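You operate a simulated robot arm through the tools that you are given. There is no shell and no other tool. Be economical: measure what you need, move in short steps, check, and stop when the job is done.

Carry out the task below with a simulated robot arm. There is one attempt and no reset: what you move stays moved.

TASK
Slide the record brush along the dining table top until it stands next to the spray bottle.
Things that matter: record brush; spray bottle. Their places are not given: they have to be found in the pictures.

It is judged by the outcome, as a careful person would: the job done as asked, and still so three seconds after it is handed in. It fails if anything else is knocked over, pushed out of place, dropped, spilled or broken.

THE ROBOT
A 7-joint arm with a two-finger parallel gripper, fixed in place. Base frame: the origin is at the foot of the arm, x ahead of it, y to its left, z up; the work surface is at about z = 0. Lengths are in mm, angles in rad, forces in N, time in s.
With the tool pointing down near the work surface it reaches from about 220 to 580 mm from the base axis. Its first joint turns from -1.152 to 1.152 rad. Payload 2.5 kg.
Tool frame: the origin (TCP) lies between the finger pads and is the grasp point; the fingertips stand 23 mm ahead of it; z points along the fingers, y is the line along which they close. The gripper opens to 94 mm. The fingers are 38 mm wide and 10 mm thick; the gripper's body (54 by 96 mm) begins 39 mm behind the TCP.
Orientation is that of the tool frame in the base frame, as [roll, pitch, yaw] about the fixed x, y, z axes, in that order (R = Rz(yaw) Ry(pitch) Rx(roll)). With the fingers straight down and closing along the base's y, the tool's x points along the base's -x, its y along +y and its z along -z.

THE INTERFACE
- The arm moves only by the tool jog_arm. Its argument "deltas" is one flat list of numbers, 7 for each row, row after row: the shift along the base's x, y, z in units of 40 mm (1.0 is 40 mm), then the turn, a rotation vector about the base's x, y, z in units of 6 degrees (1.0 is 6 degrees), then the opening, from 0 (shut) to 1 (fully open). In form: [tx, ty, tz, ax, ay, az, jaw, tx, ty, tz, ax, ay, az, jaw, ...]. A call has 1 to 20 rows; each row shifts and turns the commanded pose from where the row before left it. A call with a number of a shift or a turn outside -1 to 1 is refused whole. A row lasts 0.2 s, in which the tool goes at most 50 mm and 0.15 rad; a call with a longer step from one row to the next is refused whole, and so is a gripper value outside its range. A pose out of reach is approached as far as the arm can. The call stops where the force on the tool passes 40 N (or 10 N more than at its start, if that is more) or the arm is blocked; 0.2 s more then pass. The fingers move at their own pace (about 108 mm/s each) and stop on an object; they squeeze with about 43 N. The grip force told is the motor's: it shows also when the fingers shut on nothing. Time passes only in rows, and 0.2 s behind the last, so rows that do not move let the fingers close. It gives the time, the measured TCP pose, the force on the tool (base axes), the opening and the grip force at its end, in the units of the frame above (readings bear some noise).
- Cameras (640 x 400 px; columns grow to the right, rows downward): "scene" is fixed at [92.4, -393.5, 547.7]; the picture's right is [0.97, -0.25, 0.00], its down [-0.13, -0.52, -0.84] and it looks along [0.21, 0.82, -0.54] (base axes); focal length 359 px, centre (320, 200). "wrist" rides on the gripper at [-39, 0, -44] in the tool frame; the picture's right is [0.00, -1.00, 0.00], its down [0.97, 0.00, -0.24] and it looks along [0.24, 0.00, 0.97] (tool axes); focal length 218 px, centre (320, 200).
- grab_frame(camera): a new picture of that camera. No time passes.
- measure_at(camera, pixels): for up to 12 pixels [column, row] of the newest picture of that camera ("zoom" is the newest enlarged one), the place [x, y, z] in the base frame of the surface seen there, good to about 3 mm. No time passes.
- enlarge(camera, box): a new picture of the part [left, top, right, bottom] of that camera's present view, enlarged. No time passes.
- finish_job(): hands the job in; it is judged then, once.

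Work in short steps. Measure before you move; look again where a grasp or a placing could have gone wrong, and mend it. You have 60 turns and 14 pictures in all, the two below and enlarged ones among them. Open the gripper and draw the arm clear of the work before you hand the job in, unless the task says otherwise; then end with one line.

The tools are called after "Request:" as name(argument=value, ...) on one line, values as JSON. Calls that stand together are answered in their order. jog_arm: Moves the arm, as the interface text tells. Its arguments: {"type":"object","properties":{"deltas":{"type":"array","items":{"type":"number"}}},"required":["deltas"]} The other tools are called the same way: grab_frame (camera) takes a picture; measure_at (camera, pixels) gives the place of the surface under pixels of a picture; enlarge (camera, box) takes an enlarged picture of a part of a camera's view; finish_job () hands the job in.

At the start:

```text
time: 0.0
tool_pos: [323.9, 241.3, 188.0]
tcp_rot: [-3.141, 0.0, -3.141]
wrist_force: [-0.2, -0.2, -0.3]
opening: 94.3
grip_force: 0.1
```

scene: 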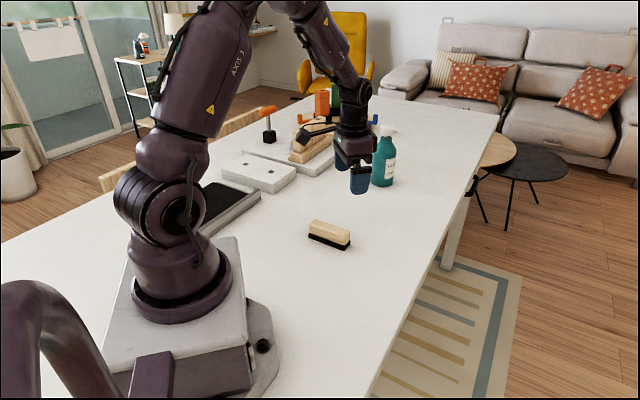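
wrist: 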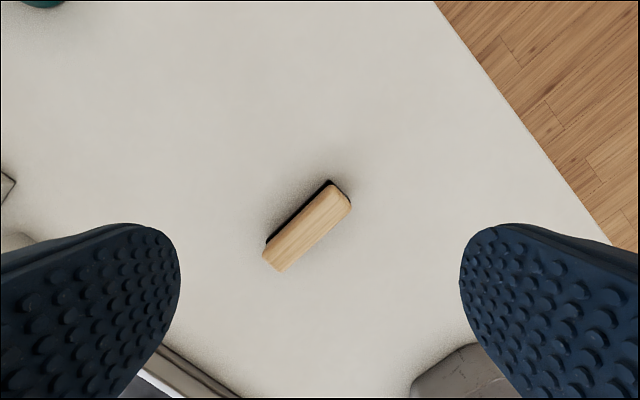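

The brush is at scene (329,235) and the teal spray bottle at (384,165). I'll measure both.

Request:
measure_at(camera="scene", pixels=[[312, 224], [349, 232], [330, 226], [310, 238], [345, 248], [384, 184], [374, 183], [393, 182], [385, 150], [384, 130], [361, 190], [330, 240]])

Request:
measure_at(camera="wrist", pixels=[[332, 184], [349, 204], [266, 252], [280, 270], [308, 228], [42, 3], [8, 185], [20, 240], [520, 100], [320, 100], [265, 240], [100, 100]])

Request:
enlarge(camera="scene", box=[240, 70, 440, 270])

```text
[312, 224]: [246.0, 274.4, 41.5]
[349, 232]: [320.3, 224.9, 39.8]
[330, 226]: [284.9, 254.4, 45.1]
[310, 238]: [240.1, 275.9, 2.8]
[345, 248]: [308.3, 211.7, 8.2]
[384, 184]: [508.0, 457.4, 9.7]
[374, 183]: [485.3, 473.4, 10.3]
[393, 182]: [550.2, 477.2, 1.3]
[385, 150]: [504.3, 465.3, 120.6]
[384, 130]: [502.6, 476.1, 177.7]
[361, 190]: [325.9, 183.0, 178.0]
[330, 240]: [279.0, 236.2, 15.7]
```

```text
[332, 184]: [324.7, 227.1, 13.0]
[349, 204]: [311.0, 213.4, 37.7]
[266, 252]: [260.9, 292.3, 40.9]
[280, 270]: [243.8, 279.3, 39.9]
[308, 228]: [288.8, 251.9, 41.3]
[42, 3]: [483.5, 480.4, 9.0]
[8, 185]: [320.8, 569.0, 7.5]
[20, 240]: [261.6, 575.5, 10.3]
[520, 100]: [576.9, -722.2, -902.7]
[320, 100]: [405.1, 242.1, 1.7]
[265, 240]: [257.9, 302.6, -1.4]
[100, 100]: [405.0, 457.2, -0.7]
```

```text
2.00 times, centred on (340, 170) of scene
```

zoom: 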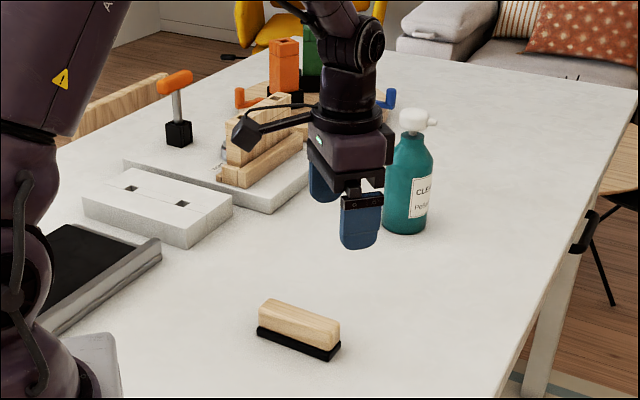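

The brush is centred near (284,252), long axis about −45° and 41 mm tall. The bottle's axis is near (518,487), so a push along 45° meets the brush's long face squarely. Next I check for obstacles behind the brush and along the path.

Request:
measure_at(camera="wrist", pixels=[[240, 396], [205, 370], [165, 345], [420, 385], [460, 350], [320, 380], [320, 320], [250, 330], [380, 330], [20, 235], [60, 20], [20, 5]])

Request:
measure_at(camera="zoom", pixels=[[160, 240], [240, 135], [405, 230], [390, 220], [425, 222], [388, 170], [430, 170], [408, 190], [433, 122], [409, 112], [270, 210], [303, 180]])

```text
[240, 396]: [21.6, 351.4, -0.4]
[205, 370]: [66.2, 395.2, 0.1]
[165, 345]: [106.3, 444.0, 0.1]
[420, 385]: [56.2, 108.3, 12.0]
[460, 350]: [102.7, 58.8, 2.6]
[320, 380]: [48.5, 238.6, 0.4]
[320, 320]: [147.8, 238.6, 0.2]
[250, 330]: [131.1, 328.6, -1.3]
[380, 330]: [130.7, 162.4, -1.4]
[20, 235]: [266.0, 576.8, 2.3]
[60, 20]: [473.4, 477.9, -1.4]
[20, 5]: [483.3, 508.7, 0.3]
```

```text
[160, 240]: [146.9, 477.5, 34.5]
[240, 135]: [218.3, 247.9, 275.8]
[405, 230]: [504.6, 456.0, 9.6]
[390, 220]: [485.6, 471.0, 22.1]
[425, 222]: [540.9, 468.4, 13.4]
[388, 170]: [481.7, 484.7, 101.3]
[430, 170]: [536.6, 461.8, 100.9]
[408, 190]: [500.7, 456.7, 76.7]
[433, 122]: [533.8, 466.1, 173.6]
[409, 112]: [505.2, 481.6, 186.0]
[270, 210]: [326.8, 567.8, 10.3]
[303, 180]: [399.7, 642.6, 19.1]
```

The bottle fits a circle centred at (513,487) with r≈32, and the path is clear. I'll turn the tool 45° and move it behind the brush at height with the jaw at 0.6, so both fingers push on the long face.

Request:
jog_arm(deltas=[-0.2344, -0.076, 0, 0, 0, 0.9375, 0.6, -0.2344, -0.076, 0, 0, 0, 0.9375, 0.6, -0.2344, -0.076, 0, 0, 0, 0.9375, 0.6, -0.2344, -0.076, 0, 0, 0, 0.9375, 0.6, -0.2344, -0.076, 0, 0, 0, 0.9375, 0.6, -0.2344, -0.076, 0, 0, 0, 0.9375, 0.6, -0.2344, -0.076, 0, 0, 0, 0.9375, 0.6, -0.2344, -0.076, 0, 0, 0, 0.9375, 0.6, 0, 0, 0, 0, 0, 0, 0.6])

Request:
grab_frame(camera="wrist")

```text
time: 2.0
tool_pos: [249.6, 215.8, 188.5]
tcp_rot: [3.141, 0.0, -2.355]
wrist_force: [-0.1, -0.5, 0.0]
opening: 56.3
grip_force: 0.0
```

```text
10 pictures are left
```

wrist: 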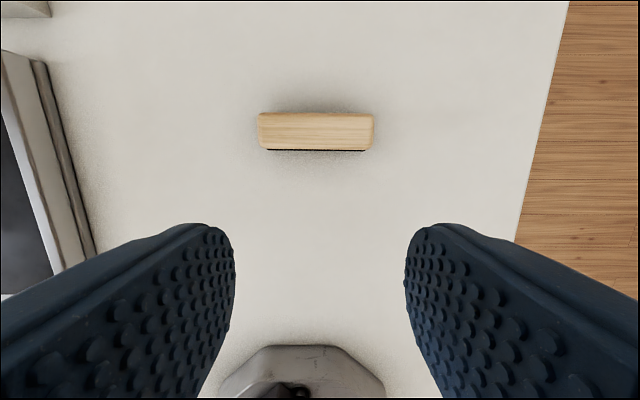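

The brush is square to the tool at (316,131), almost centred. I'll measure its edges for the offset.

Request:
measure_at(camera="wrist", pixels=[[264, 131], [369, 131], [316, 117], [316, 146], [316, 151], [270, 148], [362, 148]])

```text
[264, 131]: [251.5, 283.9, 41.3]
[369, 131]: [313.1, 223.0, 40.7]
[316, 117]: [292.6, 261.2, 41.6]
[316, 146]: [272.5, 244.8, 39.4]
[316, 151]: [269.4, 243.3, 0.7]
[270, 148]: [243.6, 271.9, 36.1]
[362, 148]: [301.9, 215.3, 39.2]
```

The gap behind the brush is about 14 mm. I'll shift 3 mm sideways to line up and descend to z≈33.

Request:
jog_arm(deltas=[-0.06, 0.06, -0.8, 0, 0, 0, 0.6, 0, 0, -0.8, 0, 0, 0, 0.6, 0, 0, -0.8, 0, 0, 0, 0.6, 0, 0, -0.8, 0, 0, 0, 0.6, 0, 0, -0.4, 0, 0, 0, 0.6, 0, 0, -0.28, 0, 0, 0, 0.6, 0, 0, 0, 0, 0, 0, 0.6])

```text
time: 3.6
tool_pos: [247.0, 219.4, 33.2]
tcp_rot: [3.14, 0.0, -2.355]
wrist_force: [0.0, 0.5, 0.5]
opening: 56.4
grip_force: 0.2
```

At height and behind the brush. First push, about 100 mm, along 45°.

Request:
jog_arm(deltas=[0.1, 0.1, 0, 0, 0, 0, 0.6, 0.1, 0.1, 0, 0, 0, 0, 0.6, 0.1, 0.1, 0, 0, 0, 0, 0.6, 0.15, 0.15, 0, 0, 0, 0, 0.6, 0.15, 0.15, 0, 0, 0, 0, 0.6, 0.15, 0.15, 0, 0, 0, 0, 0.6, 0.15, 0.15, 0, 0, 0, 0, 0.6, 0.15, 0.15, 0, 0, 0, 0, 0.6, 0.15, 0.15, 0, 0, 0, 0, 0.6, 0.15, 0.15, 0, 0, 0, 0, 0.6, 0.15, 0.15, 0, 0, 0, 0, 0.6, 0.1, 0.1, 0, 0, 0, 0, 0.6, 0.1, 0.1, 0, 0, 0, 0, 0.6, 0.05, 0.05, 0, 0, 0, 0, 0.6, 0, 0, 0, 0, 0, 0, 0.6])

Request:
grab_frame(camera="wrist")

```text
time: 6.8
tool_pos: [315.6, 288.0, 34.0]
tcp_rot: [3.141, 0.001, -2.358]
wrist_force: [0.1, -0.5, -0.7]
opening: 56.5
grip_force: 0.1
```

```text
9 pictures are left
```

wrist: 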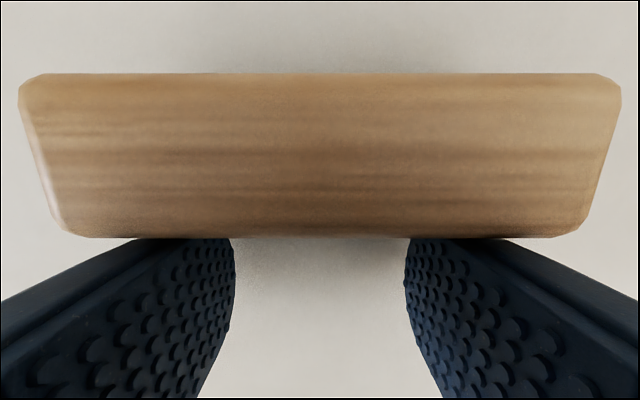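

The brush is flat against both fingers and centred. I'll push on by about 110 mm.

Request:
jog_arm(deltas=[0.1, 0.1, 0, 0, 0, 0, 0.6, 0.15, 0.15, 0, 0, 0, 0, 0.6, 0.15, 0.15, 0, 0, 0, 0, 0.6, 0.15, 0.15, 0, 0, 0, 0, 0.6, 0.15, 0.15, 0, 0, 0, 0, 0.6, 0.15, 0.15, 0, 0, 0, 0, 0.6, 0.15, 0.15, 0, 0, 0, 0, 0.6, 0.15, 0.15, 0, 0, 0, 0, 0.6, 0.15, 0.15, 0, 0, 0, 0, 0.6, 0.15, 0.15, 0, 0, 0, 0, 0.6, 0.15, 0.15, 0, 0, 0, 0, 0.6, 0.15, 0.15, 0, 0, 0, 0, 0.6, 0.1, 0.1, 0, 0, 0, 0, 0.6, 0.1, 0.1, 0, 0, 0, 0, 0.6, 0.05, 0.05, 0, 0, 0, 0, 0.6, 0, 0, 0, 0, 0, 0, 0.6])

Request:
enlarge(camera="scene", box=[290, 90, 450, 230])

```text
time: 10.2
tool_pos: [395.2, 370.3, 33.8]
tcp_rot: [-3.141, 0.0, -2.359]
wrist_force: [-0.2, 0.4, -0.1]
opening: 56.7
grip_force: 0.0
```

```text
2.86 times, centred on (370, 160) of scene
```

zoom: 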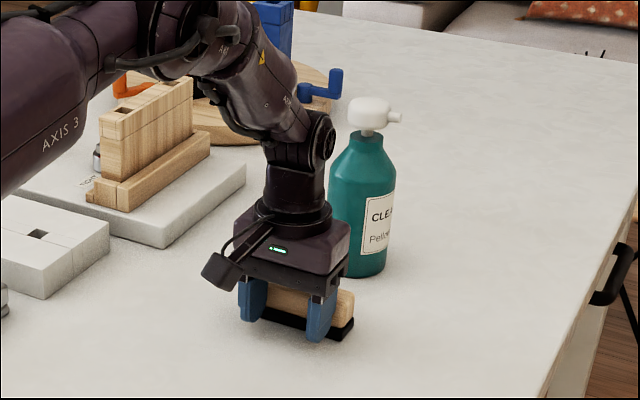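

The brush is straight, with about 84 mm left to the bottle. To gain reach I'll back off 30 mm and tilt the tool 24° outward.

Request:
jog_arm(deltas=[-0.27, -0.27, 0, 0, 0, 0, 0.6, -0.27, -0.27, 0.05, 0, 0, 0, 0.6, 0, 0, 0, 0.707, -0.707, 0, 0.6, 0, 0, 0, 0.707, -0.707, 0, 0.6, 0, 0, 0, 0.707, -0.707, 0, 0.6, 0, 0, 0, 0.707, -0.707, 0, 0.6, 0, 0, 0, 0, 0, 0, 0.6])

Request:
grab_frame(camera="wrist")

```text
time: 11.8
tool_pos: [375.1, 347.9, 36.3]
tcp_rot: [-3.141, 0.419, -2.356]
wrist_force: [0.0, -0.1, -0.8]
opening: 56.3
grip_force: 0.1
```

```text
7 pictures are left
```

wrist: 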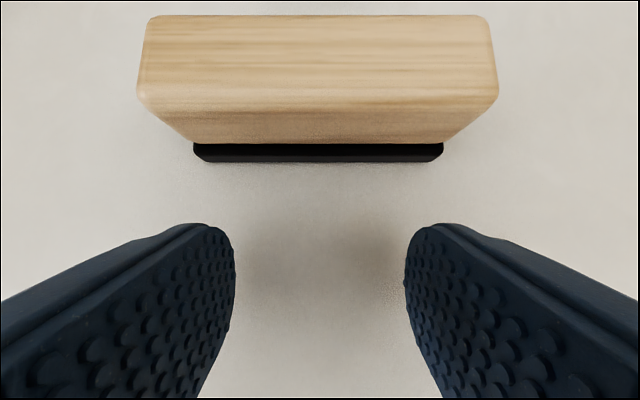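

The brush is untouched and square, at (318,80). I'll measure it.

Request:
measure_at(camera="wrist", pixels=[[145, 80], [492, 80], [318, 22], [318, 100], [318, 130], [318, 155]])

```text
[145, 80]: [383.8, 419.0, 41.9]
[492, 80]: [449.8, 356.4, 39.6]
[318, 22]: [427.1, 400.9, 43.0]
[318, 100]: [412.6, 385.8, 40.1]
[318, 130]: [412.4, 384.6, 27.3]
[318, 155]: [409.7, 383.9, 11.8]
```

The brush's front face is at u≈589 along the 45° line, and the bottle's near surface is at u≈675. I'll close the ~22 mm gap and push about 50 mm more, then look.

Request:
jog_arm(deltas=[0.12, 0.12, 0, 0, 0, 0, 0.6, 0.12, 0.12, 0, 0, 0, 0, 0.6, 0.1, 0.1, 0, 0, 0, 0, 0.6, 0.1, 0.1, 0, 0, 0, 0, 0.6, 0.12, 0.12, 0, 0, 0, 0, 0.6, 0.12, 0.12, 0, 0, 0, 0, 0.6, 0.12, 0.12, 0, 0, 0, 0, 0.6, 0.12, 0.12, 0, 0, 0, 0, 0.6, 0.12, 0.12, 0, 0, 0, 0, 0.6, 0.12, 0.12, 0, 0, 0, 0, 0.6, 0.07, 0.07, 0, 0, 0, 0, 0.6, 0.04, 0.04, 0, 0, 0, 0, 0.6, 0, 0, 0, 0, 0, 0, 0.6])

Request:
grab_frame(camera="wrist")

Request:
enlarge(camera="scene", box=[310, 90, 450, 230])

```text
time: 14.6
tool_pos: [426.4, 397.9, 35.3]
tcp_rot: [-3.142, 0.419, -2.357]
wrist_force: [0.3, -0.4, 0.7]
opening: 56.6
grip_force: 0.1
```

```text
6 pictures are left
```

wrist: 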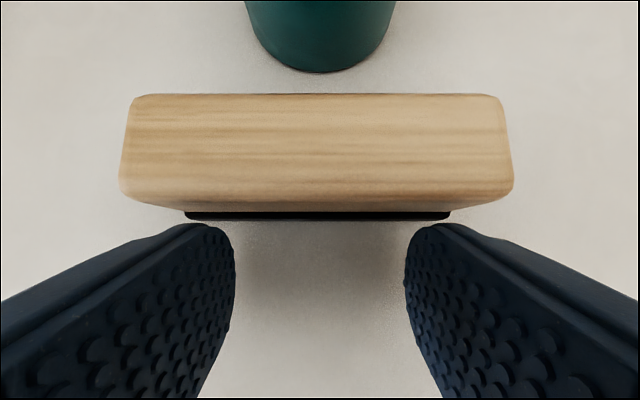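

```text
2.86 times, centred on (380, 160) of scene
```

zoom: 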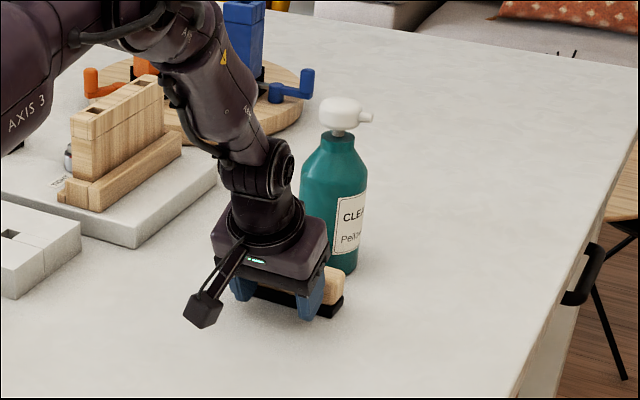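

The brush is sliding squarely and the bottle's base now shows above it at (320,70). I'll measure the remaining gap.

Request:
measure_at(camera="wrist", pixels=[[320, 97], [320, 85], [320, 66], [320, 60], [320, 76], [320, 190], [320, 205], [320, 216]])

```text
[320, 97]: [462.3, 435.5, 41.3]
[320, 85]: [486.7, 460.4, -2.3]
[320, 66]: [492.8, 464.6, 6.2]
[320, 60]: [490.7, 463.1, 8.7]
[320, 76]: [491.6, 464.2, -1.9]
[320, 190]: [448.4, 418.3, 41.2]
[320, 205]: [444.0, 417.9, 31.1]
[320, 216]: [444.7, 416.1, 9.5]
```

The gap is about 39 mm (front face u≈635, bottle u≈675). I'll push a gentle 30 mm.

Request:
jog_arm(deltas=[0.08, 0.08, 0, 0, 0, 0, 0.6, 0.1, 0.1, 0, 0, 0, 0, 0.6, 0.1, 0.1, 0, 0, 0, 0, 0.6, 0.1, 0.1, 0, 0, 0, 0, 0.6, 0.08, 0.08, 0, 0, 0, 0, 0.6, 0.05, 0.05, 0, 0, 0, 0, 0.6, 0.02, 0.02, 0, 0, 0, 0, 0.6, 0, 0, 0, 0, 0, 0, 0.6])

Request:
grab_frame(camera="wrist")

```text
time: 16.4
tool_pos: [447.2, 418.7, 35.4]
tcp_rot: [-3.141, 0.419, -2.356]
wrist_force: [-0.1, 0.2, 0.2]
opening: 56.2
grip_force: 0.0
```

```text
4 pictures are left
```

wrist: 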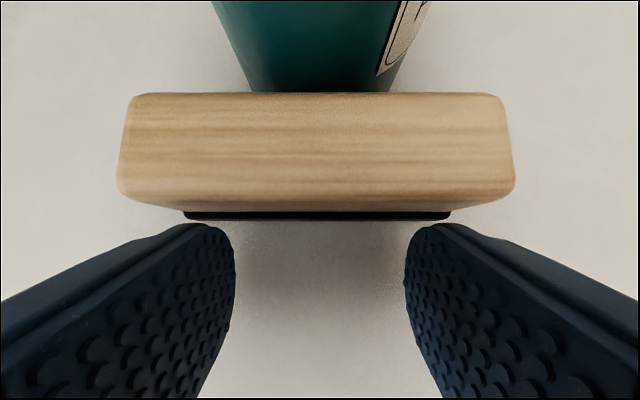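

The brush is now close in front of the bottle, with no contact force. I'll back off, rise clear, and check.

Request:
jog_arm(deltas=[-0.2, -0.2, 0, 0, 0, 0, 0.6, -0.5, -0.5, 0, 0, 0, 0, 0.6, -0.6, -0.6, 0.1, 0, 0, 0, 0.6, -0.6, -0.6, 0.5, 0, 0, 0, 0.6, -0.5, -0.5, 0.8, -0.707, 0.707, 0, 0.6, -0.5, -0.5, 0.8, -0.707, 0.707, 0, 0.6, -0.3, -0.3, 0.8, -0.707, 0.707, 0, 0.6, 0, 0, 0.8, -0.707, 0.707, 0, 1, 0, 0, 0, 0, 0, 0, 1])

Request:
enlarge(camera="scene", box=[310, 90, 450, 230])

```text
time: 18.4
tool_pos: [322.2, 292.8, 188.9]
tcp_rot: [3.142, 0.0, -2.357]
wrist_force: [-0.2, 0.2, -0.1]
opening: 94.1
grip_force: 0.1
```

```text
2.86 times, centred on (380, 160) of scene
```

zoom: 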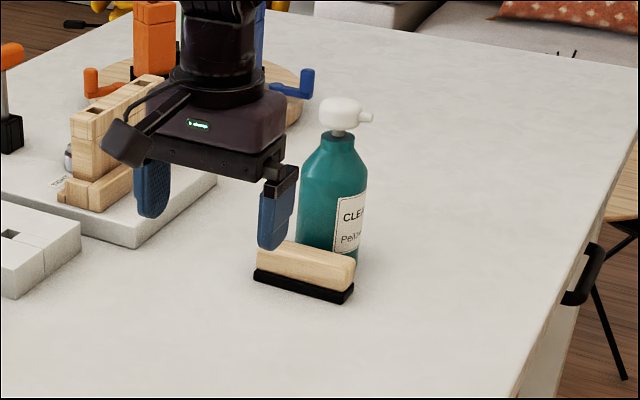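

The brush stands upright right beside the bottle, which hasn't moved, and the arm is clear. I'm handing it in.

Request:
finish_job()

```text
The job is handed in.
```

The record brush was slid along the table top and now stands upright about 9 mm from the spray bottle; the bottle wasn't moved, and the arm is clear with the gripper open.
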